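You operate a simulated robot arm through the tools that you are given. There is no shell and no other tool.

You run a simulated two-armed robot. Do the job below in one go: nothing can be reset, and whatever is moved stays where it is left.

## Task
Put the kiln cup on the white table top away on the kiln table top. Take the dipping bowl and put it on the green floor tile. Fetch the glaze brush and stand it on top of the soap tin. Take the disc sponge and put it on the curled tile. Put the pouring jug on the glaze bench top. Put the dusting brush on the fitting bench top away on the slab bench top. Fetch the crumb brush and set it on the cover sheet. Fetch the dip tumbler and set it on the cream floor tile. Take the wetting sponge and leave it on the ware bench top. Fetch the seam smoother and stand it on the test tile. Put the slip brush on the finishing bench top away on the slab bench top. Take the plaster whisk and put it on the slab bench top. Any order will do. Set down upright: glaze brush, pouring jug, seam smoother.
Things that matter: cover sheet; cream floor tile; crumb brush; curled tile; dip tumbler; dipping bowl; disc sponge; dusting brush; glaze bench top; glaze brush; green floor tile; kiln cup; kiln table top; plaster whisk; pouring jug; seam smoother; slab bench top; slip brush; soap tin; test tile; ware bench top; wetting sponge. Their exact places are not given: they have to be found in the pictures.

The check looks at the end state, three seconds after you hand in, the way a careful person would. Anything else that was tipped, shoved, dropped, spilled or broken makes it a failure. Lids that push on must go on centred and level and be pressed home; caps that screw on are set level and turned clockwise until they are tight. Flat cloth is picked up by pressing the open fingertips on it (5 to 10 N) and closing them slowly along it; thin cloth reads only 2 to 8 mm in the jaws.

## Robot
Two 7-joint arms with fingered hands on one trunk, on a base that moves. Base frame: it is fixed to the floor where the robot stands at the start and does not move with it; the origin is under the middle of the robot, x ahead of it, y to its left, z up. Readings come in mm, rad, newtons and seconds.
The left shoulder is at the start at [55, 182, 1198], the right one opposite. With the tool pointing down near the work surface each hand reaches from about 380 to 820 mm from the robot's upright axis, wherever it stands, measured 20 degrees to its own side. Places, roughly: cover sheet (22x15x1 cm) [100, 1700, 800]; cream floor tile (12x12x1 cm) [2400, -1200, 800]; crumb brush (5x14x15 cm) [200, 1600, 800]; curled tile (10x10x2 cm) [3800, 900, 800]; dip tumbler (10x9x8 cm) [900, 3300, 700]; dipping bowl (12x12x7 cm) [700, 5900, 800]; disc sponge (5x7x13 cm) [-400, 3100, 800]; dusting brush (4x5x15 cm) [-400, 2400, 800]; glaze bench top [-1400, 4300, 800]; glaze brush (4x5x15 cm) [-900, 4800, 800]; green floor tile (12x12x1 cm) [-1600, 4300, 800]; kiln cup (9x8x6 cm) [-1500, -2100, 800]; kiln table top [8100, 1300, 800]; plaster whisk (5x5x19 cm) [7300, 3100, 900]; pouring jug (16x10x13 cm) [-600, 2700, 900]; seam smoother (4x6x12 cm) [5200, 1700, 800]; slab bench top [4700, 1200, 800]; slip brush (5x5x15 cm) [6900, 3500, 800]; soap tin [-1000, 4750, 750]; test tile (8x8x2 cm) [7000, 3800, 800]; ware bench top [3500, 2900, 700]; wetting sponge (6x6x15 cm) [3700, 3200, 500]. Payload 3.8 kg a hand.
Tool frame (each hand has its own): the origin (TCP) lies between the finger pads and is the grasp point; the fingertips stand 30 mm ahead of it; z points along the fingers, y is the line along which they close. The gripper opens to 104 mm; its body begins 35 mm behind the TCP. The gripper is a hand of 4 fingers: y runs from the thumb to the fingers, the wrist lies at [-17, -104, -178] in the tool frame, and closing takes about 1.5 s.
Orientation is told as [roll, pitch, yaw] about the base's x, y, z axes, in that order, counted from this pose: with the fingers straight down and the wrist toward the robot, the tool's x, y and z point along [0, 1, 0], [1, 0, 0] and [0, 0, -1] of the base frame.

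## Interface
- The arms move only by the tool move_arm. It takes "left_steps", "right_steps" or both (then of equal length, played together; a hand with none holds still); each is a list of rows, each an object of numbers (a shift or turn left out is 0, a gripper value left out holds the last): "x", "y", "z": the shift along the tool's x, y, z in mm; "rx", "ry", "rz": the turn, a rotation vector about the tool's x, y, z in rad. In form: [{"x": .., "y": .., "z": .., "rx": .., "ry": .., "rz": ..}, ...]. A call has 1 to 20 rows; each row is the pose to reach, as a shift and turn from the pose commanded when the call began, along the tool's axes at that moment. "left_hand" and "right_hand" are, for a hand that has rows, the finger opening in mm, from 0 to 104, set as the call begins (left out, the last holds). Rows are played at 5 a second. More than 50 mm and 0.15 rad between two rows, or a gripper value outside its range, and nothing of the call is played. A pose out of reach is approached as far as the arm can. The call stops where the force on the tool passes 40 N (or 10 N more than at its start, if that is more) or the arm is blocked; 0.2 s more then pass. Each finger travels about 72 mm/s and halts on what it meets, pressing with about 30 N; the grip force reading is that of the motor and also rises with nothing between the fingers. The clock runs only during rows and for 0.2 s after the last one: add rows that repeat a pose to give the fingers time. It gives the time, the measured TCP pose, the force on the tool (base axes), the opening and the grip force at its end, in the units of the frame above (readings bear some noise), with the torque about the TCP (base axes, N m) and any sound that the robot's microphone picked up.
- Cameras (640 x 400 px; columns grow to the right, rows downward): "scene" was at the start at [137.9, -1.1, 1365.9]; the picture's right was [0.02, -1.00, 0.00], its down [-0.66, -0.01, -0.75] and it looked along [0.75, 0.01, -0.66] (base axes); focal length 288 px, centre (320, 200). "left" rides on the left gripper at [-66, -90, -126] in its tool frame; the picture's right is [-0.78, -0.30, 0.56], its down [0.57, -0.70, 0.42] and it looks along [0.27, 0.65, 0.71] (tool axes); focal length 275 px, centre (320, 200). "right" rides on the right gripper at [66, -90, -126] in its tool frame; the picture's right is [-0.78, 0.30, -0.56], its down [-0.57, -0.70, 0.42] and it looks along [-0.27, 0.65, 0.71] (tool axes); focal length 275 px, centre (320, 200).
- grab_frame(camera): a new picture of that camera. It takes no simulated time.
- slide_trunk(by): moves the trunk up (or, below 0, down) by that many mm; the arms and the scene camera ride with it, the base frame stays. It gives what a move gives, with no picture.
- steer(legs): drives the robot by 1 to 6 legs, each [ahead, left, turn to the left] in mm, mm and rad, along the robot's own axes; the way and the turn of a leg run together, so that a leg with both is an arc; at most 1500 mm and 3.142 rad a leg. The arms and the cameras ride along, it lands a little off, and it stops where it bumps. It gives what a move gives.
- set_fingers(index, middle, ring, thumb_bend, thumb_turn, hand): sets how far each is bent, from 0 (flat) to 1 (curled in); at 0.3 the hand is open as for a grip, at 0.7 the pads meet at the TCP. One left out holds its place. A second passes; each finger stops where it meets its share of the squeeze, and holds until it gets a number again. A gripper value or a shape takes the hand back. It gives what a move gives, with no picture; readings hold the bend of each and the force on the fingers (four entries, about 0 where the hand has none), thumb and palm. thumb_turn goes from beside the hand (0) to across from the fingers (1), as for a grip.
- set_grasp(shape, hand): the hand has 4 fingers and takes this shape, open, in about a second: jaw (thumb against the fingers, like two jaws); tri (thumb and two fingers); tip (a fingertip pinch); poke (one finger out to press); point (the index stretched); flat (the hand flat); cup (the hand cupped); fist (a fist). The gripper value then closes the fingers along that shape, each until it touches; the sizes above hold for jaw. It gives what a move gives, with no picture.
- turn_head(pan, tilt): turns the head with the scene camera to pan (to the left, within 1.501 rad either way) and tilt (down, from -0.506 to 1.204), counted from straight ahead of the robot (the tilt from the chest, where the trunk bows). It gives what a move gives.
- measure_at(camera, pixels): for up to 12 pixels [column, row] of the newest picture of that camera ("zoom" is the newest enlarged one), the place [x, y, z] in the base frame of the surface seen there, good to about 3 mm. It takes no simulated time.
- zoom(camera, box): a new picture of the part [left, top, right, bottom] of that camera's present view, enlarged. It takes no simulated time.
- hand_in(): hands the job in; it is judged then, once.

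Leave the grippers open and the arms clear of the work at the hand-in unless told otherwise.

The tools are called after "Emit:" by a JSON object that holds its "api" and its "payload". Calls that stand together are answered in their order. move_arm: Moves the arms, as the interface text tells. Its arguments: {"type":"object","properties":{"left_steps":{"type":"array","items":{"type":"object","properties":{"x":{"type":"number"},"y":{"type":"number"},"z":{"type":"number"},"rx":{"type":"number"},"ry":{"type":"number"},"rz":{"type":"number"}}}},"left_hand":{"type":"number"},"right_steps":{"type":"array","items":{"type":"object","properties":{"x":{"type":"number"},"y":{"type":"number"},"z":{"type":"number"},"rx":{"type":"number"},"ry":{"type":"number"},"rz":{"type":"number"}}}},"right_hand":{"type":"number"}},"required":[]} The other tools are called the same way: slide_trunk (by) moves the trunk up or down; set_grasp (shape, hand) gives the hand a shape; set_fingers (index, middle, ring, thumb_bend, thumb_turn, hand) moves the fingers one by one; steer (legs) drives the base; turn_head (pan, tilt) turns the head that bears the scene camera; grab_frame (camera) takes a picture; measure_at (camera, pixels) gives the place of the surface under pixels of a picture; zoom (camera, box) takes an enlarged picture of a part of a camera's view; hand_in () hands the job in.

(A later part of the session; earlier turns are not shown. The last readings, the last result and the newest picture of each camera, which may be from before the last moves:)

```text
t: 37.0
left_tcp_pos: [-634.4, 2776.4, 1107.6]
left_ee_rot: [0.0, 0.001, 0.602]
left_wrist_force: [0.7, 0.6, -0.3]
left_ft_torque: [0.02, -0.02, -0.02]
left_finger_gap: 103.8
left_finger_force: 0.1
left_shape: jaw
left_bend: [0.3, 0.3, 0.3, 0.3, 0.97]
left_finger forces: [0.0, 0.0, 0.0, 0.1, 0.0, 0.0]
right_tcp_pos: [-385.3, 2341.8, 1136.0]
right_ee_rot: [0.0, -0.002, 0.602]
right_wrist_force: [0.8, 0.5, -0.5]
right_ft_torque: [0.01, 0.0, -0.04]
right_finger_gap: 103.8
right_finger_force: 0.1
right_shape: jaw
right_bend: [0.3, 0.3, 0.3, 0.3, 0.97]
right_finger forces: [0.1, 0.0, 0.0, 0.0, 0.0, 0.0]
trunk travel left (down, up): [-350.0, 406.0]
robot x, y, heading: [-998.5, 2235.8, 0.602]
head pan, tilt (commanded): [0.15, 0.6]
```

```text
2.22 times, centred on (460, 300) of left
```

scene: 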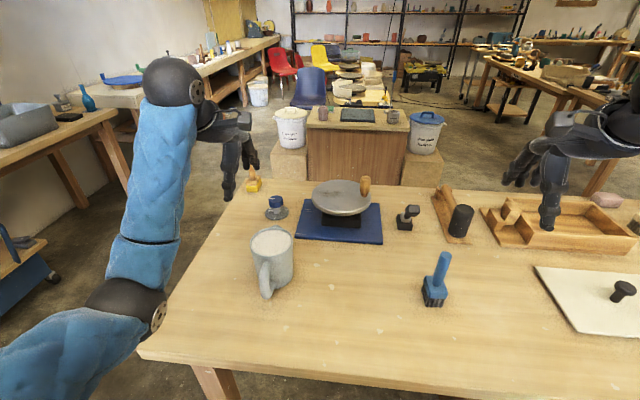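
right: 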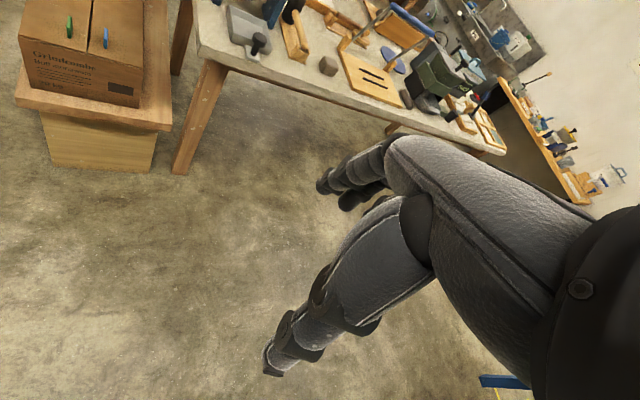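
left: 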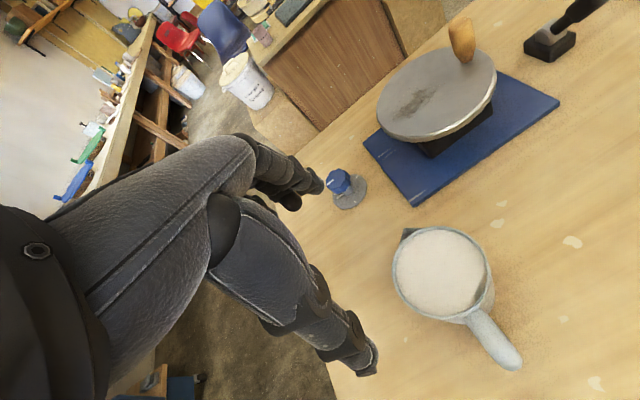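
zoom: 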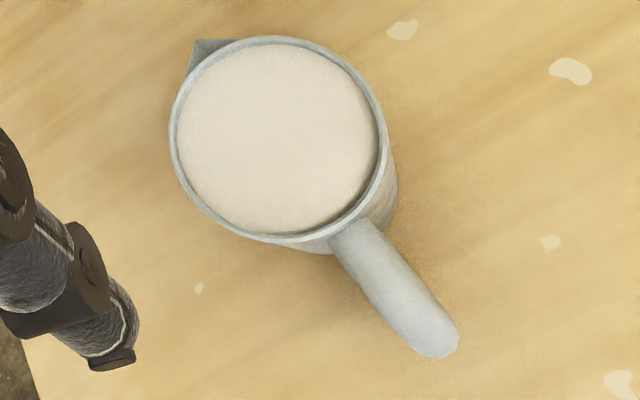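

Jug centre ≈(-599,2750), rim z≈915, handle at azimuth ≈-138°. I'll turn the left hand by +1.45 rad about its own axis so it closes sideways across the body, moving above the jug at TCP z≈1000.

Emit:
{"api": "move_arm", "payload": {"left_steps": [{"x": -4, "y": 1, "rz": 0.145}, {"x": -8, "y": 3, "rz": 0.29}, {"x": -12, "y": 4, "rz": 0.435}, {"x": -16, "y": 6, "rz": 0.58}, {"x": -20, "y": 7, "rz": 0.725}, {"x": -24, "y": 8, "rz": 0.87}, {"x": -28, "y": 10, "rz": 1.015}, {"x": -32, "y": 11, "rz": 1.16}, {"x": -36, "y": 13, "rz": 1.305}, {"x": -41, "y": 14, "rz": 1.448}, {"x": -41, "y": 14, "z": 20, "rz": 1.448}]}}

Emit:
{"api": "set_fingers", "payload": {"hand": "left", "index": 0.2, "middle": 0.2, "ring": 0.2, "thumb_bend": 0.2}}

Emit:
{"api": "grab_frame", "payload": {"camera": "left"}}

Emit:
{"api": "grab_frame", "payload": {"camera": "scene"}}

```text
t: 39.4
left_tcp_pos: [-599.3, 2749.9, 1087.3]
left_ee_rot: [0.001, 0.0, -0.849]
left_wrist_force: [0.1, -0.3, -0.1]
left_ft_torque: [0.01, 0.01, 0.0]
left_finger_gap: 103.6
left_finger_force: 0.1
left_shape: jaw
left_bend: [0.3, 0.3, 0.3, 0.3, 0.97]
left_finger forces: [0.0, 0.0, 0.1, 0.1, 0.0, 0.0]
right_tcp_pos: [-385.1, 2342.4, 1136.7]
right_ee_rot: [-0.001, 0.001, 0.602]
right_wrist_force: [0.1, -0.1, 0.4]
right_ft_torque: [0.0, -0.01, 0.02]
right_finger_gap: 103.7
right_finger_force: 0.1
right_shape: jaw
right_bend: [0.3, 0.3, 0.3, 0.3, 0.97]
right_finger forces: [0.0, 0.1, 0.0, 0.0, 0.0, 0.0]
trunk travel left (down, up): [-350.0, 406.0]
robot x, y, heading: [-997.1, 2234.6, 0.599]
head pan, tilt (commanded): [0.15, 0.6]
```

```text
t: 40.4
left_tcp_pos: [-598.3, 2749.8, 1089.3]
left_ee_rot: [0.0, 0.0, -0.846]
left_wrist_force: [0.2, -0.3, -0.2]
left_ft_torque: [0.0, 0.0, 0.02]
left_finger_gap: 126.1
left_finger_force: 0.1
left_shape: fingers
left_bend: [0.2, 0.2, 0.2, 0.2, 0.97]
left_finger forces: [0.0, 0.0, 0.0, 0.0, 0.0, 0.1]
right_tcp_pos: [-384.5, 2342.7, 1136.9]
right_ee_rot: [0.0, 0.0, 0.602]
right_wrist_force: [-0.6, 0.7, -0.3]
right_ft_torque: [-0.02, 0.03, 0.03]
right_finger_gap: 103.7
right_finger_force: 0.1
right_shape: jaw
right_bend: [0.3, 0.3, 0.3, 0.3, 0.97]
right_finger forces: [0.0, 0.0, 0.0, 0.1, 0.0, 0.0]
trunk travel left (down, up): [-350.0, 406.0]
robot x, y, heading: [-995.8, 2238.3, 0.6]
head pan, tilt (commanded): [0.15, 0.6]
```

```text
taken
```

left: 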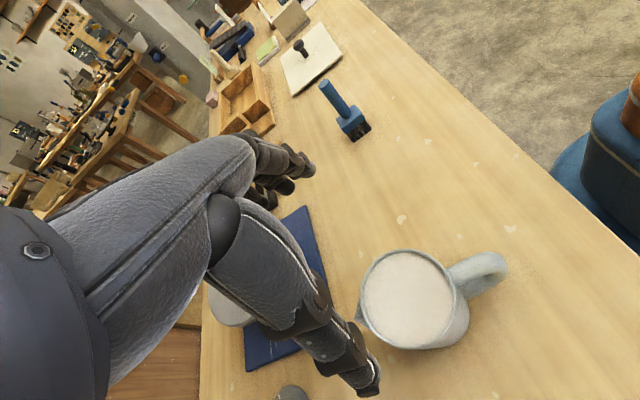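

```text
taken
```

scene: 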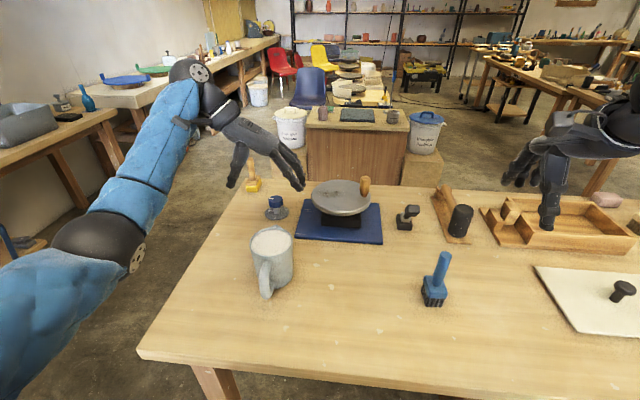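

Gap is now 126 mm, leaving ~16 mm each side. Descending to TCP z≈925 first and checking.

Emit:
{"api": "move_arm", "payload": {"left_steps": [{"z": 40}, {"z": 80}, {"z": 120}, {"z": 150}, {"z": 163}]}}

Emit:
{"api": "grab_frame", "payload": {"camera": "left"}}

Emit:
{"api": "zoom", "payload": {"camera": "scene", "box": [160, 150, 400, 310]}}

```text
t: 41.6
left_tcp_pos: [-599.7, 2750.9, 925.3]
left_ee_rot: [-0.002, 0.0, -0.846]
left_wrist_force: [0.1, 0.3, 0.6]
left_ft_torque: [0.04, -0.03, -0.03]
left_finger_gap: 126.1
left_finger_force: 0.0
left_shape: fingers
left_bend: [0.2, 0.2, 0.2, 0.2, 0.97]
left_finger forces: [0.0, 0.0, 0.0, 0.1, 0.1, 0.0]
right_tcp_pos: [-383.7, 2342.5, 1136.2]
right_ee_rot: [-0.001, 0.0, 0.602]
right_wrist_force: [-0.2, 0.0, -0.2]
right_ft_torque: [0.01, -0.01, -0.01]
right_finger_gap: 103.8
right_finger_force: 0.0
right_shape: jaw
right_bend: [0.3, 0.3, 0.3, 0.3, 0.97]
right_finger forces: [0.0, 0.0, 0.0, 0.0, 0.0, 0.0]
trunk travel left (down, up): [-350.0, 406.0]
robot x, y, heading: [-998.0, 2234.7, 0.6]
head pan, tilt (commanded): [0.15, 0.6]
```

```text
taken
```

left: 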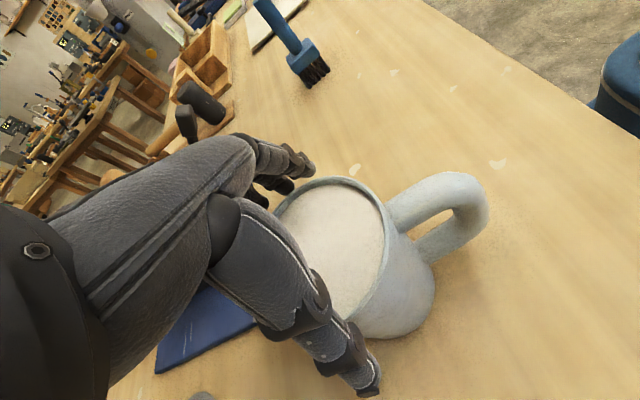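

```text
2.50 times, centred on (280, 230) of scene
```

zoom: 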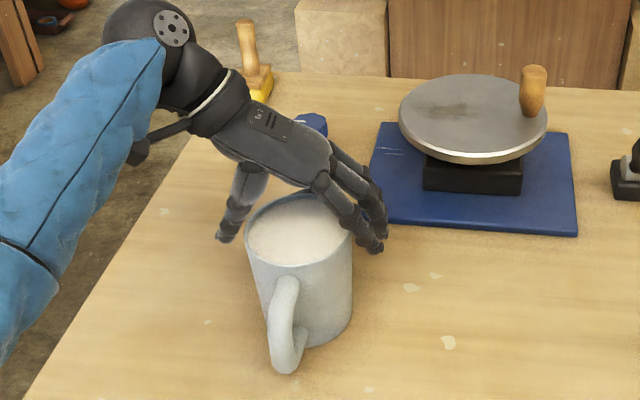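

The fingers straddle the jug, thumb on the left, clear of handle and spout. Lowering 35 mm more and then closing.

Emit:
{"api": "move_arm", "payload": {"left_steps": [{"z": 18}, {"z": 35}]}}

Emit:
{"api": "move_arm", "payload": {"left_steps": [{}, {}, {}, {}, {}, {}, {}, {}, {}, {}], "left_hand": 40}}

Emit:
{"api": "grab_frame", "payload": {"camera": "left"}}

Emit:
{"api": "zoom", "payload": {"camera": "scene", "box": [160, 150, 400, 310]}}

```text
t: 42.4
left_tcp_pos: [-597.7, 2753.6, 900.2]
left_ee_rot: [0.016, -0.008, -0.842]
left_wrist_force: [-9.2, -2.3, 17.8]
left_ft_torque: [0.18, 0.11, 0.04]
left_finger_gap: 135.2
left_finger_force: 12.3
left_shape: fingers
left_bend: [0.17, 0.2, 0.2, 0.16, 0.96]
left_finger forces: [9.2, 0.0, 0.0, 0.0, 15.0, 0.0]
right_tcp_pos: [-385.4, 2341.6, 1137.9]
right_ee_rot: [0.0, -0.004, 0.602]
right_wrist_force: [0.0, 0.6, -0.2]
right_ft_torque: [-0.02, 0.01, 0.0]
right_finger_gap: 103.9
right_finger_force: 0.2
right_shape: jaw
right_bend: [0.3, 0.3, 0.3, 0.3, 0.97]
right_finger forces: [0.0, 0.0, 0.0, 0.0, 0.0, 0.0]
trunk travel left (down, up): [-350.0, 406.0]
robot x, y, heading: [-993.2, 2233.3, 0.596]
head pan, tilt (commanded): [0.15, 0.6]
stopped in row 2 (left hand): the force on the tool passed its limit at 42 N (the readings are from after the stop); the commanded pose is now the measured one
```

```text
t: 44.6
left_tcp_pos: [-598.4, 2752.4, 901.3]
left_ee_rot: [0.021, -0.007, -0.844]
left_wrist_force: [-9.9, 6.2, 31.8]
left_ft_torque: [-0.41, -0.84, -0.04]
left_finger_gap: 77.7
left_finger_force: 30.0
left_shape: jaw
left_bend: [0.18, 0.33, 0.33, 0.49, 0.97]
left_finger forces: [60.2, 18.9, 4.8, 0.1, 86.4, 0.0]
right_tcp_pos: [-388.1, 2341.7, 1139.5]
right_ee_rot: [0.0, -0.003, 0.603]
right_wrist_force: [0.3, 0.1, 0.1]
right_ft_torque: [0.01, 0.02, 0.0]
right_finger_gap: 103.9
right_finger_force: 0.0
right_shape: jaw
right_bend: [0.3, 0.3, 0.3, 0.3, 0.97]
right_finger forces: [0.0, 0.0, 0.0, 0.0, 0.0, 0.0]
trunk travel left (down, up): [-350.0, 406.0]
robot x, y, heading: [-993.6, 2232.9, 0.604]
head pan, tilt (commanded): [0.15, 0.6]
```

```text
taken
```

left: 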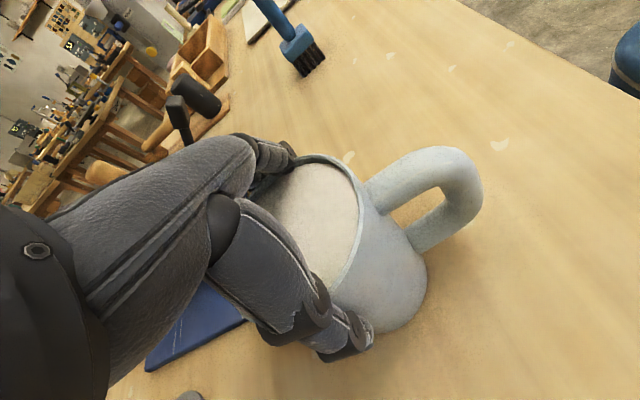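

```text
2.50 times, centred on (280, 230) of scene
```

zoom: 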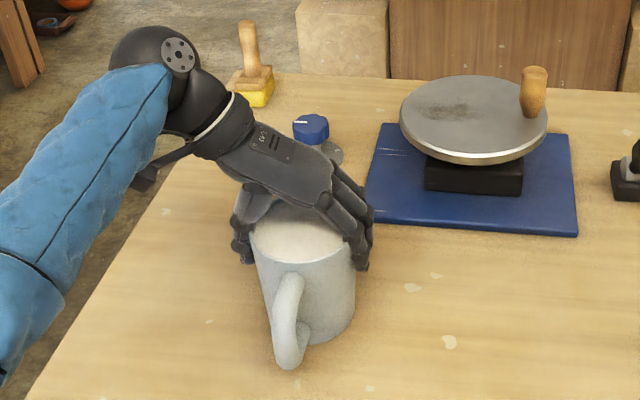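

The finger roots are riding on the rim (41 N stop, index 60 N). I'll open, rise ~9 mm and grip again so the pads, not the roots, hold the wall.

Emit:
{"api": "set_fingers", "payload": {"hand": "left", "index": 0.2, "middle": 0.2, "ring": 0.2, "thumb_bend": 0.2}}

Emit:
{"api": "move_arm", "payload": {"left_steps": [{"z": -9}, {"z": -9}]}}

Emit:
{"api": "grab_frame", "payload": {"camera": "left"}}

Emit:
{"api": "zoom", "payload": {"camera": "scene", "box": [200, 190, 340, 310]}}

```text
t: 45.6
left_tcp_pos: [-598.7, 2751.3, 899.6]
left_ee_rot: [0.016, -0.006, -0.844]
left_wrist_force: [-5.3, -1.0, 24.0]
left_ft_torque: [-0.01, 0.07, 0.06]
left_finger_gap: 135.2
left_finger_force: 12.2
left_shape: fingers
left_bend: [0.17, 0.2, 0.2, 0.17, 1.0]
left_finger forces: [10.8, 0.0, 0.1, 0.0, 13.4, 0.0]
right_tcp_pos: [-387.0, 2340.5, 1137.9]
right_ee_rot: [0.0, -0.001, 0.602]
right_wrist_force: [0.1, -0.4, 0.1]
right_ft_torque: [0.02, -0.02, 0.01]
right_finger_gap: 103.6
right_finger_force: 0.1
right_shape: jaw
right_bend: [0.3, 0.3, 0.3, 0.3, 0.97]
right_finger forces: [0.0, 0.0, 0.1, 0.0, 0.0, 0.0]
trunk travel left (down, up): [-350.0, 406.0]
robot x, y, heading: [-994.2, 2235.3, 0.598]
head pan, tilt (commanded): [0.15, 0.6]
```

```text
t: 46.2
left_tcp_pos: [-598.4, 2753.4, 904.0]
left_ee_rot: [0.006, -0.002, -0.845]
left_wrist_force: [-1.0, -2.3, 0.1]
left_ft_torque: [0.03, -0.04, -0.03]
left_finger_gap: 131.2
left_finger_force: 3.7
left_shape: fingers
left_bend: [0.18, 0.2, 0.2, 0.18, 1.0]
left_finger forces: [3.7, 0.1, 0.1, 0.1, 2.4, 0.0]
right_tcp_pos: [-385.3, 2343.7, 1136.9]
right_ee_rot: [0.0, 0.0, 0.602]
right_wrist_force: [-0.8, 0.4, -0.2]
right_ft_torque: [-0.03, 0.03, 0.02]
right_finger_gap: 103.7
right_finger_force: 0.0
right_shape: jaw
right_bend: [0.3, 0.3, 0.3, 0.3, 0.97]
right_finger forces: [0.0, 0.0, 0.0, 0.1, 0.0, 0.0]
trunk travel left (down, up): [-350.0, 406.0]
robot x, y, heading: [-997.5, 2234.9, 0.6]
head pan, tilt (commanded): [0.15, 0.6]
```

```text
taken
```

left: 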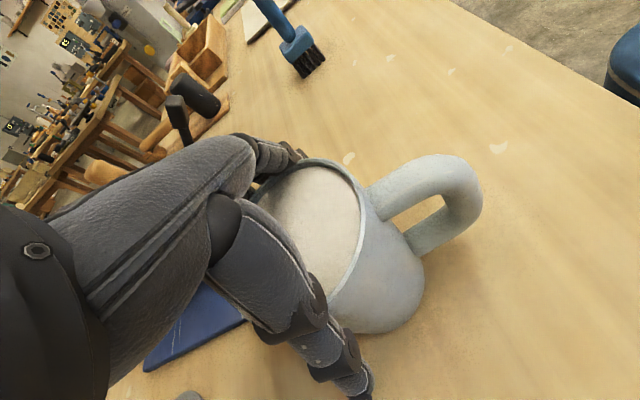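

```text
3.33 times, centred on (270, 250) of scene
```

zoom: 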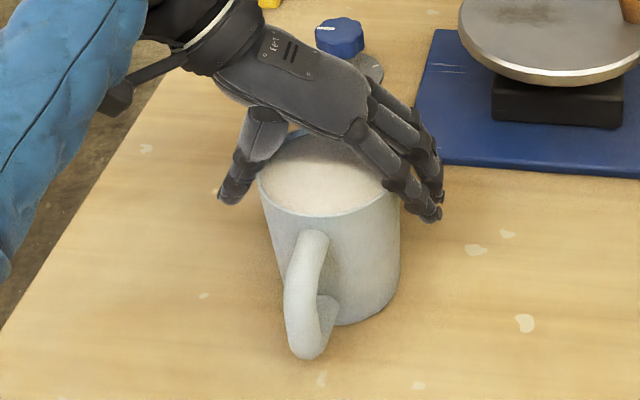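

Only slight index contact remains (3.7 N). Rising another 8 mm and closing again.

Emit:
{"api": "move_arm", "payload": {"left_steps": [{"x": -4, "z": -8}, {"x": -4, "z": -8}]}}

Emit:
{"api": "move_arm", "payload": {"left_steps": [{}, {}, {}, {}, {}, {}, {}, {}, {}, {}], "left_hand": 40}}

Emit:
{"api": "grab_frame", "payload": {"camera": "left"}}

```text
t: 46.8
left_tcp_pos: [-600.9, 2750.2, 914.1]
left_ee_rot: [0.012, -0.004, -0.844]
left_wrist_force: [0.7, 0.2, -0.8]
left_ft_torque: [0.02, 0.0, 0.04]
left_finger_gap: 127.0
left_finger_force: 0.0
left_shape: fingers
left_bend: [0.2, 0.2, 0.2, 0.2, 1.0]
left_finger forces: [0.0, 0.0, 0.1, 0.1, 0.0, 0.0]
right_tcp_pos: [-384.3, 2343.5, 1136.8]
right_ee_rot: [0.0, 0.002, 0.602]
right_wrist_force: [1.2, 0.2, 0.1]
right_ft_torque: [0.03, 0.0, -0.01]
right_finger_gap: 103.6
right_finger_force: 0.0
right_shape: jaw
right_bend: [0.3, 0.3, 0.3, 0.3, 0.97]
right_finger forces: [0.0, 0.1, 0.0, 0.0, 0.0, 0.0]
trunk travel left (down, up): [-350.0, 406.0]
robot x, y, heading: [-995.2, 2235.0, 0.605]
head pan, tilt (commanded): [0.15, 0.6]
```

```text
t: 49.0
left_tcp_pos: [-601.1, 2750.9, 914.2]
left_ee_rot: [0.009, -0.005, -0.842]
left_wrist_force: [1.4, -4.2, 1.4]
left_ft_torque: [0.03, -0.27, -0.02]
left_finger_gap: 81.3
left_finger_force: 30.1
left_shape: jaw
left_bend: [0.24, 0.32, 0.33, 0.44, 0.97]
left_finger forces: [31.7, 13.9, 4.3, 0.1, 44.5, 0.0]
right_tcp_pos: [-384.8, 2341.9, 1137.2]
right_ee_rot: [0.0, 0.0, 0.602]
right_wrist_force: [-0.2, -0.6, 1.5]
right_ft_torque: [-0.02, 0.0, -0.02]
right_finger_gap: 103.8
right_finger_force: 0.0
right_shape: jaw
right_bend: [0.3, 0.3, 0.3, 0.3, 0.97]
right_finger forces: [0.0, 0.0, 0.0, 0.0, 0.0, 0.0]
trunk travel left (down, up): [-350.0, 406.0]
robot x, y, heading: [-994.8, 2237.1, 0.601]
head pan, tilt (commanded): [0.15, 0.6]
```

```text
taken
```

left: 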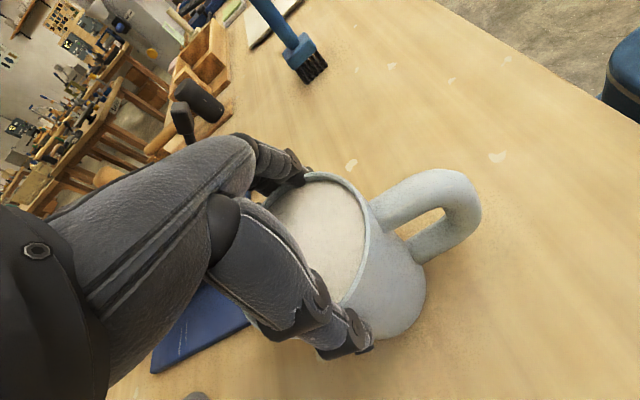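

A cleaner grip now (no wrist load). Lifting 25 mm slowly to test.

Emit:
{"api": "move_arm", "payload": {"left_steps": [{"z": -6}, {"z": -12}, {"z": -18}, {"z": -25}, {"z": -25}]}}

Emit:
{"api": "zoom", "payload": {"camera": "scene", "box": [180, 170, 360, 310]}}

Emit:
{"api": "grab_frame", "payload": {"camera": "left"}}

```text
t: 50.2
left_tcp_pos: [-600.9, 2751.8, 937.5]
left_ee_rot: [0.009, -0.005, -0.843]
left_wrist_force: [-0.6, -0.3, -10.1]
left_ft_torque: [0.12, -0.17, -0.02]
left_finger_gap: 81.3
left_finger_force: 29.5
left_shape: jaw
left_bend: [0.24, 0.32, 0.33, 0.44, 0.97]
left_finger forces: [29.6, 13.5, 3.9, 0.0, 44.7, 0.1]
right_tcp_pos: [-384.5, 2344.5, 1136.4]
right_ee_rot: [-0.001, 0.004, 0.602]
right_wrist_force: [-0.5, 0.1, -0.3]
right_ft_torque: [-0.03, -0.01, 0.02]
right_finger_gap: 103.7
right_finger_force: 0.0
right_shape: jaw
right_bend: [0.3, 0.3, 0.3, 0.3, 0.97]
right_finger forces: [0.1, 0.1, 0.0, 0.0, 0.1, 0.1]
trunk travel left (down, up): [-350.0, 406.0]
robot x, y, heading: [-997.2, 2237.1, 0.608]
head pan, tilt (commanded): [0.15, 0.6]
```

```text
2.86 times, centred on (270, 240) of scene
```

zoom: 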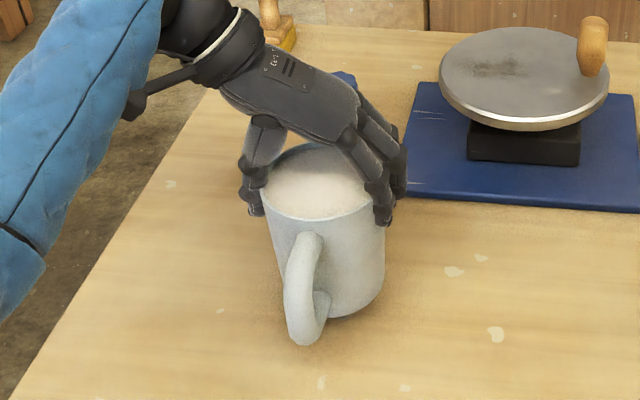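

```text
taken
```

left: 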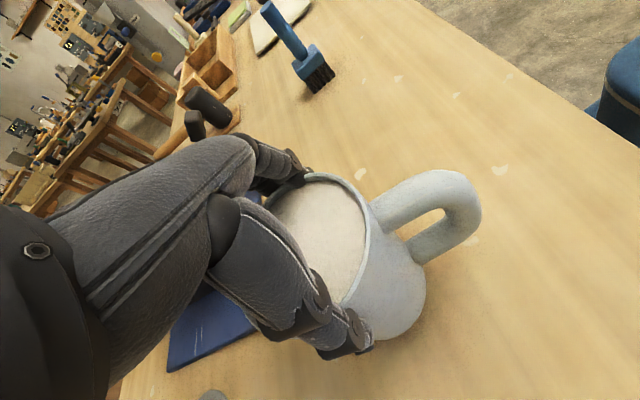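

The jug lifts cleanly (≈1 kg, level). Raising it further and pulling it a little toward the body before driving.

Emit:
{"api": "move_arm", "payload": {"left_steps": [{"z": -30}, {"z": -60}, {"z": -90}, {"z": -100, "x": -20, "y": 0}, {"z": -100, "x": -40, "y": 0}]}}

Emit:
{"api": "turn_head", "payload": {"pan": 1.45, "tilt": 0.6}}

Emit:
{"api": "grab_frame", "payload": {"camera": "scene"}}

```text
t: 51.4
left_tcp_pos: [-632.8, 2723.7, 1037.7]
left_ee_rot: [0.008, -0.004, -0.843]
left_wrist_force: [-0.3, 0.6, -10.8]
left_ft_torque: [0.14, -0.12, 0.02]
left_finger_gap: 81.1
left_finger_force: 30.0
left_shape: jaw
left_bend: [0.24, 0.32, 0.33, 0.44, 0.97]
left_finger forces: [29.1, 13.7, 4.2, 0.0, 44.2, 0.1]
right_tcp_pos: [-385.0, 2342.0, 1136.2]
right_ee_rot: [0.001, 0.002, 0.603]
right_wrist_force: [0.0, -0.8, -0.2]
right_ft_torque: [0.0, 0.04, -0.01]
right_finger_gap: 103.6
right_finger_force: 0.1
right_shape: jaw
right_bend: [0.3, 0.3, 0.3, 0.3, 0.97]
right_finger forces: [0.0, 0.0, 0.1, 0.1, 0.0, 0.0]
trunk travel left (down, up): [-350.0, 406.0]
robot x, y, heading: [-994.3, 2233.8, 0.596]
head pan, tilt (commanded): [0.15, 0.6]
```

```text
t: 52.8
left_tcp_pos: [-632.7, 2724.6, 1035.7]
left_ee_rot: [0.009, -0.005, -0.844]
left_wrist_force: [0.0, 0.6, -12.0]
left_ft_torque: [0.13, -0.17, 0.02]
left_finger_gap: 81.1
left_finger_force: 29.7
left_shape: jaw
left_bend: [0.24, 0.32, 0.33, 0.44, 0.97]
left_finger forces: [29.1, 13.7, 4.3, 0.0, 44.3, 0.1]
right_tcp_pos: [-384.0, 2343.0, 1136.1]
right_ee_rot: [0.0, 0.003, 0.603]
right_wrist_force: [0.1, 0.5, 0.0]
right_ft_torque: [0.02, -0.01, 0.0]
right_finger_gap: 103.9
right_finger_force: 0.0
right_shape: jaw
right_bend: [0.3, 0.3, 0.3, 0.3, 0.97]
right_finger forces: [0.1, 0.1, 0.0, 0.0, 0.0, 0.0]
trunk travel left (down, up): [-350.0, 406.0]
robot x, y, heading: [-997.0, 2237.1, 0.6]
head pan, tilt (commanded): [1.45, 0.6]
```

```text
taken
```

scene: 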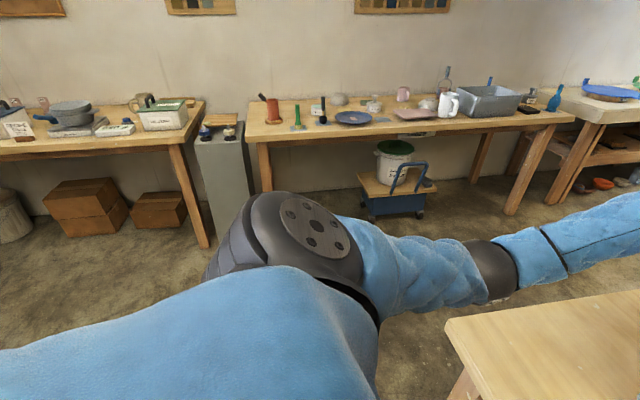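

Glaze bench is ahead-left; floor is open. Zooming on the bench and measuring its edge and objects.

Emit:
{"api": "zoom", "payload": {"camera": "scene", "box": [230, 60, 420, 170]}}

Emit:
{"api": "zoom", "payload": {"camera": "scene", "box": [400, 50, 640, 190]}}

Emit:
{"api": "measure_at", "payload": {"camera": "scene", "pixels": [[252, 137], [570, 119], [200, 140], [30, 152], [400, 128], [355, 118], [553, 100], [531, 97], [415, 112], [378, 195], [420, 185], [240, 200]]}}

```text
3.37 times, centred on (325, 115) of scene
```

zoom: 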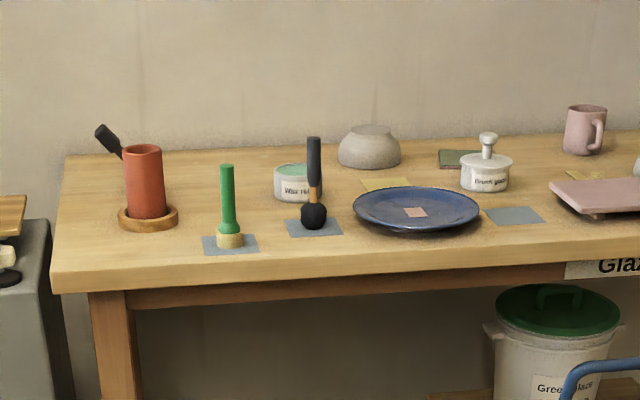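

```text
2.67 times, centred on (520, 120) of scene
```

zoom: 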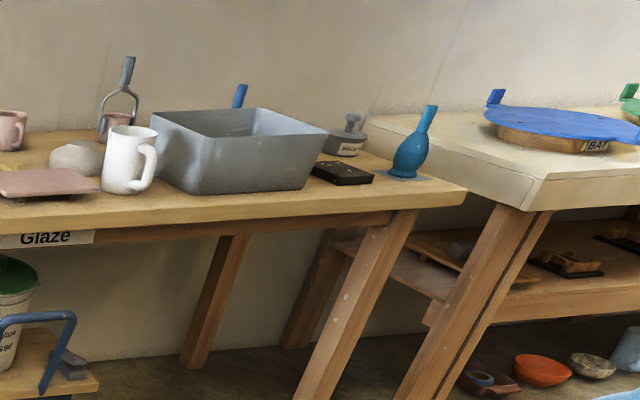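

```text
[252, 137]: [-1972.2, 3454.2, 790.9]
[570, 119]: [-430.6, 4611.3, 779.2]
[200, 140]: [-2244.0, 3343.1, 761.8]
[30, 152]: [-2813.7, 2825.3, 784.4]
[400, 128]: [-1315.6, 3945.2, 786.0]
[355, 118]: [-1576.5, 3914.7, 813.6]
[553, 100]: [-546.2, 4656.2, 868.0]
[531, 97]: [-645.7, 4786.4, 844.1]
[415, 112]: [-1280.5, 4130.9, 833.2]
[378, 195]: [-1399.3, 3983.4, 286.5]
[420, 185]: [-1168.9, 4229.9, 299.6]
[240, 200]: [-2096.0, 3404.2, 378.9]
```

The bench edge runs from (-1972,3454) to (-430,4611) (angle 0.644). I'll back off, turn to face it (heading ≈2.215), approach to about 0.65 m from the edge, and slide right.

Emit:
{"api": "steer", "payload": {"legs": [[-100, 0, 0], [0, 0, 1.612], [880, 0, 0], [0, -700, 0]]}}

Emit:
{"api": "turn_head", "payload": {"pan": 0.0, "tilt": 0.55}}

Emit:
{"api": "grab_frame", "payload": {"camera": "scene"}}

```text
t: 65.6
left_tcp_pos: [-1529.4, 3654.3, 1036.4]
left_ee_rot: [0.008, -0.003, 0.75]
left_wrist_force: [0.5, 0.3, -11.2]
left_ft_torque: [0.12, 0.15, 0.01]
left_finger_gap: 81.1
left_finger_force: 30.3
left_shape: jaw
left_bend: [0.24, 0.32, 0.33, 0.44, 0.97]
left_finger forces: [26.9, 14.2, 4.6, 0.0, 42.7, 0.0]
right_tcp_pos: [-1154.2, 3912.0, 1136.5]
right_ee_rot: [0.001, 0.0, 2.195]
right_wrist_force: [-0.8, 0.0, 0.0]
right_ft_torque: [-0.05, 0.01, -0.01]
right_finger_gap: 103.6
right_finger_force: 0.0
right_shape: jaw
right_bend: [0.3, 0.3, 0.3, 0.3, 0.97]
right_finger forces: [0.0, 0.1, 0.0, 0.1, 0.0, 0.0]
trunk travel left (down, up): [-350.0, 406.0]
robot x, y, heading: [-1027.9, 3302.3, 2.194]
head pan, tilt (commanded): [1.45, 0.6]
```

```text
t: 67.2
left_tcp_pos: [-1527.6, 3653.4, 1036.1]
left_ee_rot: [0.008, -0.002, 0.75]
left_wrist_force: [0.1, -0.7, -11.0]
left_ft_torque: [0.11, 0.14, 0.0]
left_finger_gap: 81.3
left_finger_force: 30.4
left_shape: jaw
left_bend: [0.24, 0.32, 0.33, 0.44, 0.97]
left_finger forces: [27.0, 14.3, 4.7, 0.0, 43.0, 0.0]
right_tcp_pos: [-1154.5, 3910.0, 1137.1]
right_ee_rot: [0.0, 0.0, 2.195]
right_wrist_force: [0.5, -0.2, -0.8]
right_ft_torque: [-0.02, 0.01, 0.02]
right_finger_gap: 103.8
right_finger_force: 0.0
right_shape: jaw
right_bend: [0.3, 0.3, 0.3, 0.3, 0.97]
right_finger forces: [0.1, 0.1, 0.0, 0.1, 0.1, 0.0]
trunk travel left (down, up): [-350.0, 406.0]
robot x, y, heading: [-1030.4, 3300.9, 2.196]
head pan, tilt (commanded): [0.0, 0.55]
```

```text
taken
```

scene: 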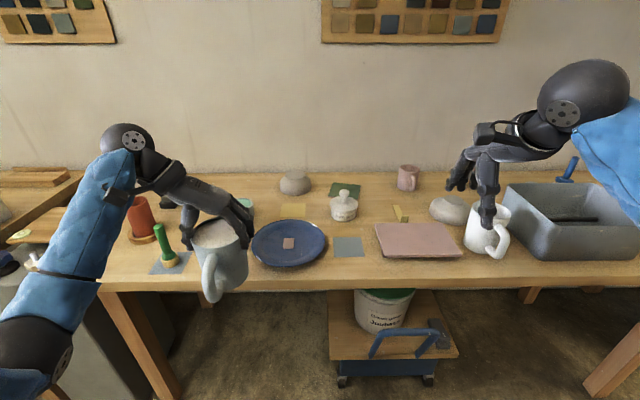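

I'm facing the glaze bench. Measuring free spots for the jug: bench edge, plate, mats, slab, bin and the left corner.

Emit:
{"api": "measure_at", "payload": {"camera": "scene", "pixels": [[290, 268], [290, 284], [348, 257], [420, 258], [420, 280], [105, 270], [120, 285], [150, 275], [345, 190], [360, 190], [333, 190], [470, 270]]}}

Emit:
{"api": "zoom", "payload": {"camera": "scene", "box": [240, 150, 480, 300]}}

```text
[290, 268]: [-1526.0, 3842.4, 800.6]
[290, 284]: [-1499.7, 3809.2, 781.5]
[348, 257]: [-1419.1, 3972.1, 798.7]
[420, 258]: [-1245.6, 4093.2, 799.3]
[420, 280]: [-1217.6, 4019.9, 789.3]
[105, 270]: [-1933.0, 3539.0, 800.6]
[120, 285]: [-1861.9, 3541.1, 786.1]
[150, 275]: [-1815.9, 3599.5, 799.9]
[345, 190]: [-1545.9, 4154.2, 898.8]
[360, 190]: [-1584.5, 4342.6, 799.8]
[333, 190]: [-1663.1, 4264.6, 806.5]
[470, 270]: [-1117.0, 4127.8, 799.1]
```

```text
2.67 times, centred on (360, 225) of scene
```

zoom: 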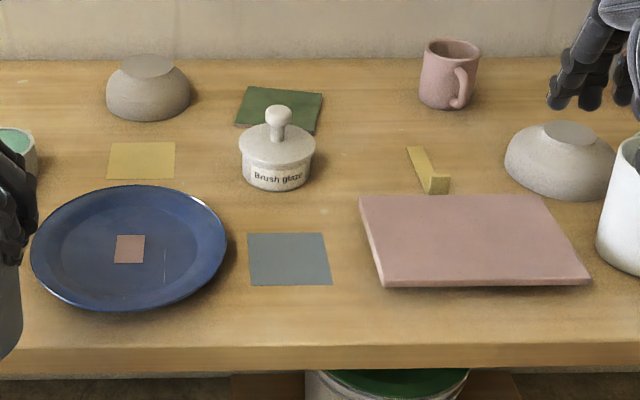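

Only a 43 mm strip lies in front of the plate. Checking the left end of the bench.

Emit:
{"api": "zoom", "payload": {"camera": "scene", "box": [80, 170, 280, 300]}}

Emit:
{"api": "measure_at", "payload": {"camera": "scene", "pixels": [[128, 240], [142, 243], [156, 238], [148, 272], [172, 262], [190, 252], [104, 250], [100, 230], [140, 200], [165, 190]]}}

```text
3.08 times, centred on (180, 235) of scene
```

zoom: 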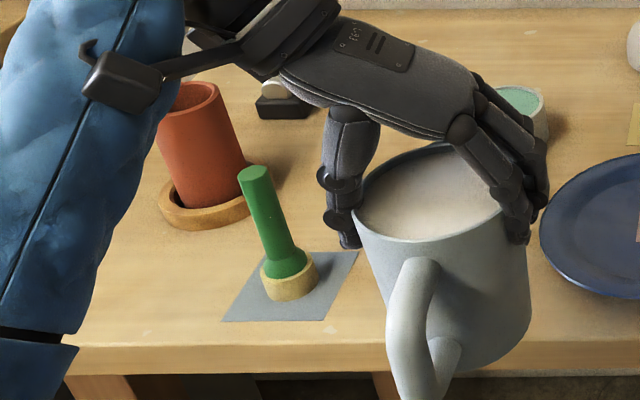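

```text
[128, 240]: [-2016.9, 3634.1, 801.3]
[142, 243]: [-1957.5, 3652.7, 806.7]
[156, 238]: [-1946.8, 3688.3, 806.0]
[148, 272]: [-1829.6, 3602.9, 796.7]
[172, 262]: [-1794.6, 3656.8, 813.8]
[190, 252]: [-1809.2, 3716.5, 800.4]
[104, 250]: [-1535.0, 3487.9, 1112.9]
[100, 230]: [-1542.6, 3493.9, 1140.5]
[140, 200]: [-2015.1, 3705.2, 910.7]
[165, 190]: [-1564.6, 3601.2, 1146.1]
```

There's a possible spot at the left-front corner, but let me check the right end of the bench, where I also need the glaze brush and soap tin.

Emit:
{"api": "steer", "payload": {"legs": [[0, -600, 0]]}}

Emit:
{"api": "grab_frame", "payload": {"camera": "scene"}}

```text
t: 70.5
left_tcp_pos: [-1043.5, 4003.4, 1036.6]
left_ee_rot: [0.009, -0.004, 0.747]
left_wrist_force: [-0.3, -0.2, -11.0]
left_ft_torque: [0.17, 0.12, 0.0]
left_finger_gap: 81.2
left_finger_force: 29.2
left_shape: jaw
left_bend: [0.24, 0.32, 0.33, 0.44, 0.97]
left_finger forces: [27.1, 14.5, 4.7, 0.0, 42.8, 0.0]
right_tcp_pos: [-668.6, 4260.3, 1136.0]
right_ee_rot: [0.001, 0.001, 2.193]
right_wrist_force: [0.0, -0.1, 0.0]
right_ft_torque: [0.02, 0.03, -0.04]
right_finger_gap: 103.7
right_finger_force: 0.1
right_shape: jaw
right_bend: [0.3, 0.3, 0.3, 0.3, 0.97]
right_finger forces: [0.0, 0.0, 0.0, 0.0, 0.0, 0.0]
trunk travel left (down, up): [-350.0, 406.0]
robot x, y, heading: [-548.8, 3650.5, 2.194]
head pan, tilt (commanded): [0.0, 0.55]
```

```text
taken
```

scene: 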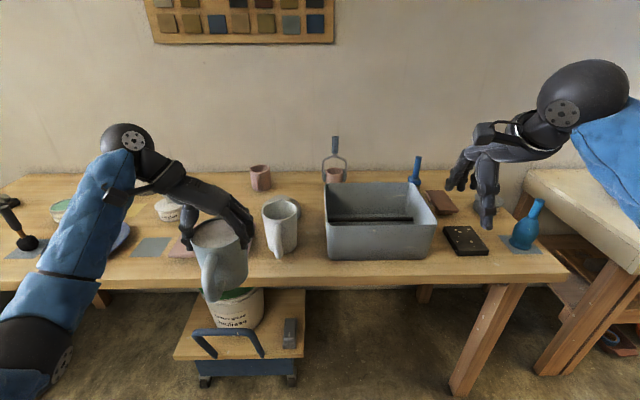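

Emit:
{"api": "zoom", "payload": {"camera": "scene", "box": [240, 130, 580, 290]}}

Emit:
{"api": "grab_frame", "payload": {"camera": "right"}}

```text
1.88 times, centred on (410, 210) of scene
```

zoom: 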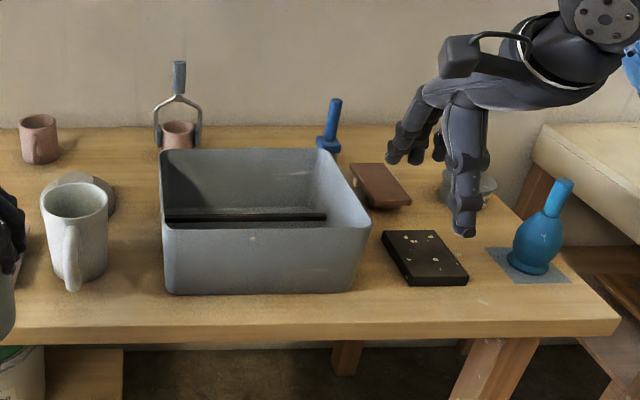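

```text
taken
```

right: 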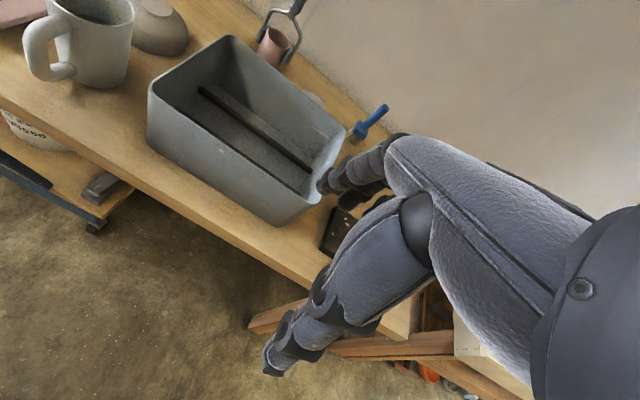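

The blue-handled glaze brush stands behind the grey bin at ~(416,172). Now looking left again from here for the jug spot without the arm in the way.

Emit:
{"api": "turn_head", "payload": {"pan": 0.62, "tilt": 0.45}}

Emit:
{"api": "grab_frame", "payload": {"camera": "scene"}}

Emit:
{"api": "measure_at", "payload": {"camera": "scene", "pixels": [[320, 200], [250, 200], [200, 200], [150, 200], [100, 200], [400, 200]]}}

```text
t: 71.6
left_tcp_pos: [-1043.6, 4003.7, 1036.4]
left_ee_rot: [0.009, -0.003, 0.748]
left_wrist_force: [-0.6, 0.4, -10.8]
left_ft_torque: [0.13, 0.15, -0.04]
left_finger_gap: 81.1
left_finger_force: 29.9
left_shape: jaw
left_bend: [0.24, 0.32, 0.33, 0.44, 0.97]
left_finger forces: [26.9, 14.4, 4.7, 0.0, 42.9, 0.0]
right_tcp_pos: [-668.3, 4259.7, 1136.8]
right_ee_rot: [-0.001, 0.002, 2.194]
right_wrist_force: [-0.3, -0.1, -0.3]
right_ft_torque: [-0.01, 0.03, 0.01]
right_finger_gap: 103.8
right_finger_force: 0.0
right_shape: jaw
right_bend: [0.3, 0.3, 0.3, 0.3, 0.97]
right_finger forces: [0.0, 0.1, 0.0, 0.0, 0.1, 0.0]
trunk travel left (down, up): [-350.0, 406.0]
robot x, y, heading: [-547.2, 3653.5, 2.195]
head pan, tilt (commanded): [0.62, 0.45]
```

```text
taken
```

scene: 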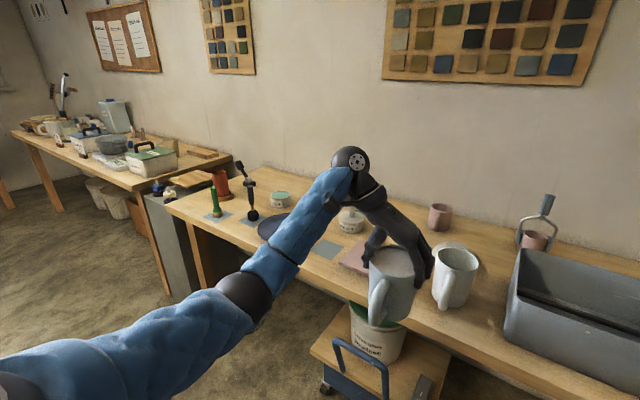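

```text
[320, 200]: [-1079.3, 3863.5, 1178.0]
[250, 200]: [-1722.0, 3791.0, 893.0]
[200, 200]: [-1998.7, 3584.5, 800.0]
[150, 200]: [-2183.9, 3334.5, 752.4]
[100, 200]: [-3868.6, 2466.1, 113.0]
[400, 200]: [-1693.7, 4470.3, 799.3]
```

Emit:
{"api": "zoom", "payload": {"camera": "scene", "box": [380, 170, 580, 300]}}

Emit:
{"api": "measure_at", "payload": {"camera": "zoom", "pixels": [[225, 190], [310, 190], [300, 140], [240, 215], [330, 250], [420, 200], [180, 185], [180, 120], [345, 210], [285, 170]]}}

Emit:
{"api": "zoom", "payload": {"camera": "scene", "box": [160, 140, 340, 260]}}

Emit:
{"api": "measure_at", "payload": {"camera": "zoom", "pixels": [[100, 185], [225, 170], [280, 155], [280, 110], [380, 200], [330, 265], [310, 285], [190, 262], [215, 240], [425, 225], [60, 230], [350, 130]]}}

```text
3.08 times, centred on (480, 235) of scene
```

zoom: 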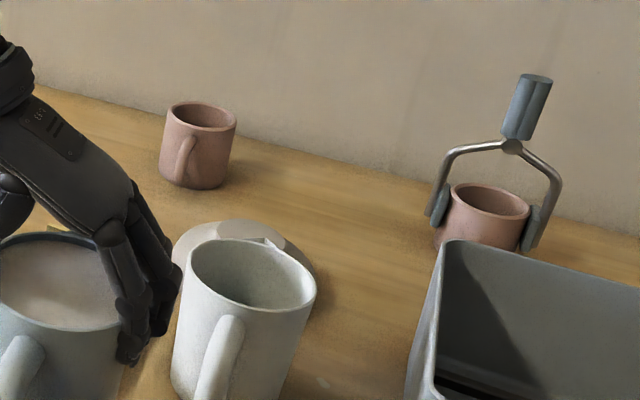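

```text
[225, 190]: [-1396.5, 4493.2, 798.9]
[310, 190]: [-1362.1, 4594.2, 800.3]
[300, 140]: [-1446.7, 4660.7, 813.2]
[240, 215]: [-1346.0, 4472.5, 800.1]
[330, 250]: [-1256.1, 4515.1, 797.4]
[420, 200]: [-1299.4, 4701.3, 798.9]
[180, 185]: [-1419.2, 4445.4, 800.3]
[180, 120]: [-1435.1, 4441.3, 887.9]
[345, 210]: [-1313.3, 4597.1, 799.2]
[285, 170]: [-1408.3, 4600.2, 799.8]
```

```text
3.33 times, centred on (250, 200) of scene
```

zoom: 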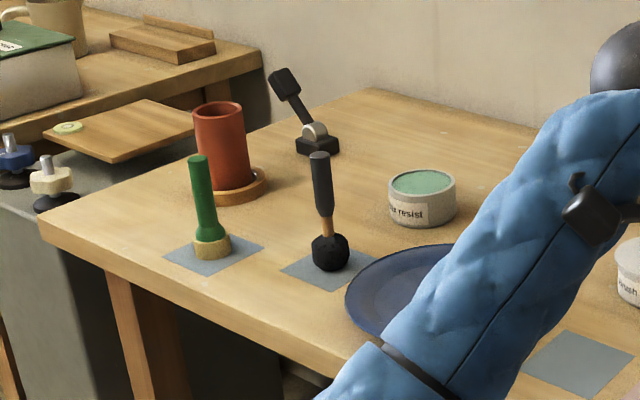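

```text
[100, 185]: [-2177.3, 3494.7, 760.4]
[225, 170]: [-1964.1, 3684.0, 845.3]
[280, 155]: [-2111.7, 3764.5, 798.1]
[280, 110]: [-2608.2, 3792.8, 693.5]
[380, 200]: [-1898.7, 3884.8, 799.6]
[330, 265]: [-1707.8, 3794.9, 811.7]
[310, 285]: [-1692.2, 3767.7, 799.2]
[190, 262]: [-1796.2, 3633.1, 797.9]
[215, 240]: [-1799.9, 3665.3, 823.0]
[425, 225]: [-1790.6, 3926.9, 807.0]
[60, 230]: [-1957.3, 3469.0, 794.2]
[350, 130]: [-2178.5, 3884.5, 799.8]
```

Found a generous free area on the bench between the stamp and the "Wax resist" tin (about along-edge 290 mm, 370 mm deep). Driving back left there, raising the jug, and checking my base clearance.

Emit:
{"api": "move_arm", "payload": {"left_steps": [{"z": -30}, {"z": -60}, {"z": -70}]}}

Emit:
{"api": "steer", "payload": {"legs": [[0, 0, 0.02], [0, 740, 0]]}}

Emit:
{"api": "turn_head", "payload": {"pan": 0.0, "tilt": 1.1}}

Emit:
{"api": "grab_frame", "payload": {"camera": "scene"}}

```text
t: 72.4
left_tcp_pos: [-1044.8, 4002.8, 1106.6]
left_ee_rot: [0.009, -0.005, 0.749]
left_wrist_force: [0.8, 0.1, -11.0]
left_ft_torque: [0.12, 0.12, -0.03]
left_finger_gap: 81.2
left_finger_force: 29.5
left_shape: jaw
left_bend: [0.24, 0.32, 0.33, 0.44, 0.97]
left_finger forces: [26.9, 14.4, 4.8, 0.0, 42.6, 0.0]
right_tcp_pos: [-668.0, 4260.0, 1135.9]
right_ee_rot: [-0.001, 0.001, 2.195]
right_wrist_force: [0.4, 0.2, -0.6]
right_ft_torque: [0.01, 0.0, 0.0]
right_finger_gap: 103.7
right_finger_force: 0.0
right_shape: jaw
right_bend: [0.3, 0.3, 0.3, 0.3, 0.97]
right_finger forces: [0.0, 0.0, 0.0, 0.1, 0.0, 0.0]
trunk travel left (down, up): [-350.0, 406.0]
robot x, y, heading: [-548.6, 3651.3, 2.195]
head pan, tilt (commanded): [0.62, 0.45]
```

```text
t: 76.7
left_tcp_pos: [-1638.2, 3555.8, 1107.2]
left_ee_rot: [0.01, -0.005, 0.764]
left_wrist_force: [-0.2, 0.2, -11.0]
left_ft_torque: [0.17, 0.14, -0.02]
left_finger_gap: 81.2
left_finger_force: 29.8
left_shape: jaw
left_bend: [0.24, 0.32, 0.33, 0.44, 0.97]
left_finger forces: [26.9, 14.4, 4.7, 0.0, 42.8, 0.1]
right_tcp_pos: [-1266.5, 3818.2, 1136.4]
right_ee_rot: [0.0, 0.002, 2.209]
right_wrist_force: [-0.2, -0.3, 0.6]
right_ft_torque: [0.01, -0.02, 0.0]
right_finger_gap: 104.1
right_finger_force: 0.1
right_shape: jaw
right_bend: [0.3, 0.3, 0.3, 0.3, 0.97]
right_finger forces: [0.1, 0.1, 0.0, 0.0, 0.0, 0.1]
trunk travel left (down, up): [-350.0, 406.0]
robot x, y, heading: [-1135.6, 3214.3, 2.21]
head pan, tilt (commanded): [0.62, 0.45]
```

```text
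t: 77.7
left_tcp_pos: [-1637.5, 3556.7, 1107.1]
left_ee_rot: [0.01, -0.004, 0.763]
left_wrist_force: [0.8, 0.4, -11.6]
left_ft_torque: [0.18, 0.12, -0.02]
left_finger_gap: 81.1
left_finger_force: 30.0
left_shape: jaw
left_bend: [0.24, 0.32, 0.33, 0.44, 0.97]
left_finger forces: [27.0, 14.6, 4.7, 0.0, 42.6, 0.0]
right_tcp_pos: [-1266.4, 3819.5, 1136.8]
right_ee_rot: [0.0, 0.002, 2.209]
right_wrist_force: [0.0, -0.6, -0.9]
right_ft_torque: [-0.01, 0.0, 0.01]
right_finger_gap: 103.8
right_finger_force: 0.0
right_shape: jaw
right_bend: [0.3, 0.3, 0.3, 0.3, 0.97]
right_finger forces: [0.0, 0.1, 0.0, 0.0, 0.1, 0.1]
trunk travel left (down, up): [-350.0, 406.0]
robot x, y, heading: [-1136.4, 3212.3, 2.207]
head pan, tilt (commanded): [0.0, 1.1]
```

```text
taken
```

scene: 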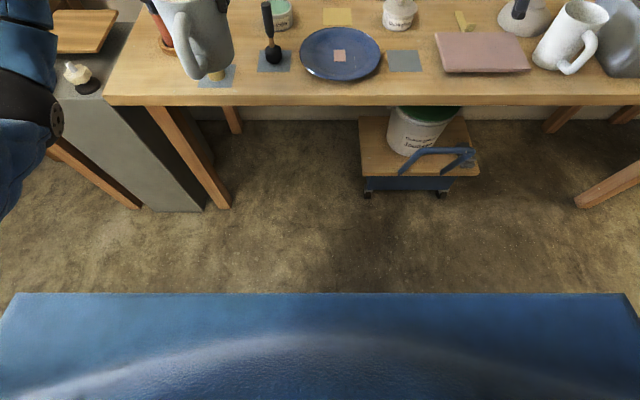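

Emit:
{"api": "measure_at", "payload": {"camera": "scene", "pixels": [[320, 296], [60, 300], [580, 300], [368, 193], [440, 192], [225, 207], [200, 208], [470, 165], [380, 178], [320, 285], [460, 165], [110, 103]]}}

```text
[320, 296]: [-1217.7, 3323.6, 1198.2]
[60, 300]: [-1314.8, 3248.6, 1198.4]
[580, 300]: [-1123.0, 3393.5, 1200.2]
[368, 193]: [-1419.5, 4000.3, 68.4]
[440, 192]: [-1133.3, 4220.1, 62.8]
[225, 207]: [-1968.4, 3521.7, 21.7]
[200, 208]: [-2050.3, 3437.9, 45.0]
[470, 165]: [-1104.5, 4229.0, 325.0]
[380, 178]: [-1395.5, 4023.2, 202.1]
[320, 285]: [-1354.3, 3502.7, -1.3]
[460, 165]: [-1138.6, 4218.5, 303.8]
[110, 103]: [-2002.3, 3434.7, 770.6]
```

Clearances look fine (cart and legs sit behind the edge line). Moving 325 mm ahead; the jug bottom is at z≈993, above everything there.

Emit:
{"api": "steer", "payload": {"legs": [[325, 0, 0]]}}

Emit:
{"api": "turn_head", "payload": {"pan": 0.3, "tilt": 0.6}}

Emit:
{"api": "grab_frame", "payload": {"camera": "scene"}}

```text
t: 79.9
left_tcp_pos: [-1829.5, 3815.3, 1106.7]
left_ee_rot: [0.007, -0.004, 0.762]
left_wrist_force: [-0.3, 0.4, -11.1]
left_ft_torque: [0.17, 0.14, -0.03]
left_finger_gap: 81.1
left_finger_force: 29.8
left_shape: jaw
left_bend: [0.24, 0.32, 0.33, 0.44, 0.97]
left_finger forces: [27.0, 14.6, 4.6, 0.0, 42.4, 0.0]
right_tcp_pos: [-1458.2, 4077.3, 1134.6]
right_ee_rot: [0.0, 0.002, 2.21]
right_wrist_force: [-0.4, 0.3, -0.3]
right_ft_torque: [-0.04, -0.02, 0.01]
right_finger_gap: 103.7
right_finger_force: 0.1
right_shape: jaw
right_bend: [0.3, 0.3, 0.3, 0.3, 0.97]
right_finger forces: [0.0, 0.0, 0.0, 0.1, 0.0, 0.1]
trunk travel left (down, up): [-350.0, 406.0]
robot x, y, heading: [-1329.0, 3471.6, 2.211]
head pan, tilt (commanded): [0.0, 1.1]
```

```text
t: 80.8
left_tcp_pos: [-1829.2, 3815.2, 1106.2]
left_ee_rot: [0.009, -0.003, 0.762]
left_wrist_force: [0.8, 0.2, -10.8]
left_ft_torque: [0.16, 0.15, 0.01]
left_finger_gap: 81.1
left_finger_force: 30.1
left_shape: jaw
left_bend: [0.24, 0.32, 0.33, 0.44, 0.97]
left_finger forces: [27.0, 14.4, 4.7, 0.1, 42.5, 0.0]
right_tcp_pos: [-1458.2, 4077.2, 1136.4]
right_ee_rot: [-0.001, 0.002, 2.21]
right_wrist_force: [0.1, 0.3, -0.4]
right_ft_torque: [0.0, -0.03, -0.06]
right_finger_gap: 103.8
right_finger_force: 0.0
right_shape: jaw
right_bend: [0.3, 0.3, 0.3, 0.3, 0.97]
right_finger forces: [0.0, 0.1, 0.1, 0.1, 0.1, 0.0]
trunk travel left (down, up): [-350.0, 406.0]
robot x, y, heading: [-1327.2, 3471.9, 2.21]
head pan, tilt (commanded): [0.3, 0.6]
```

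```text
taken
```

scene: 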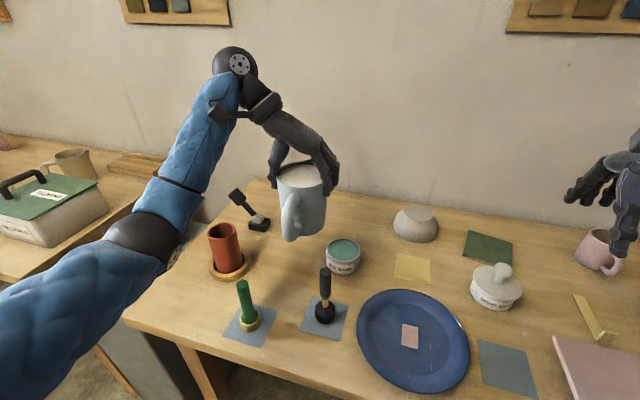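

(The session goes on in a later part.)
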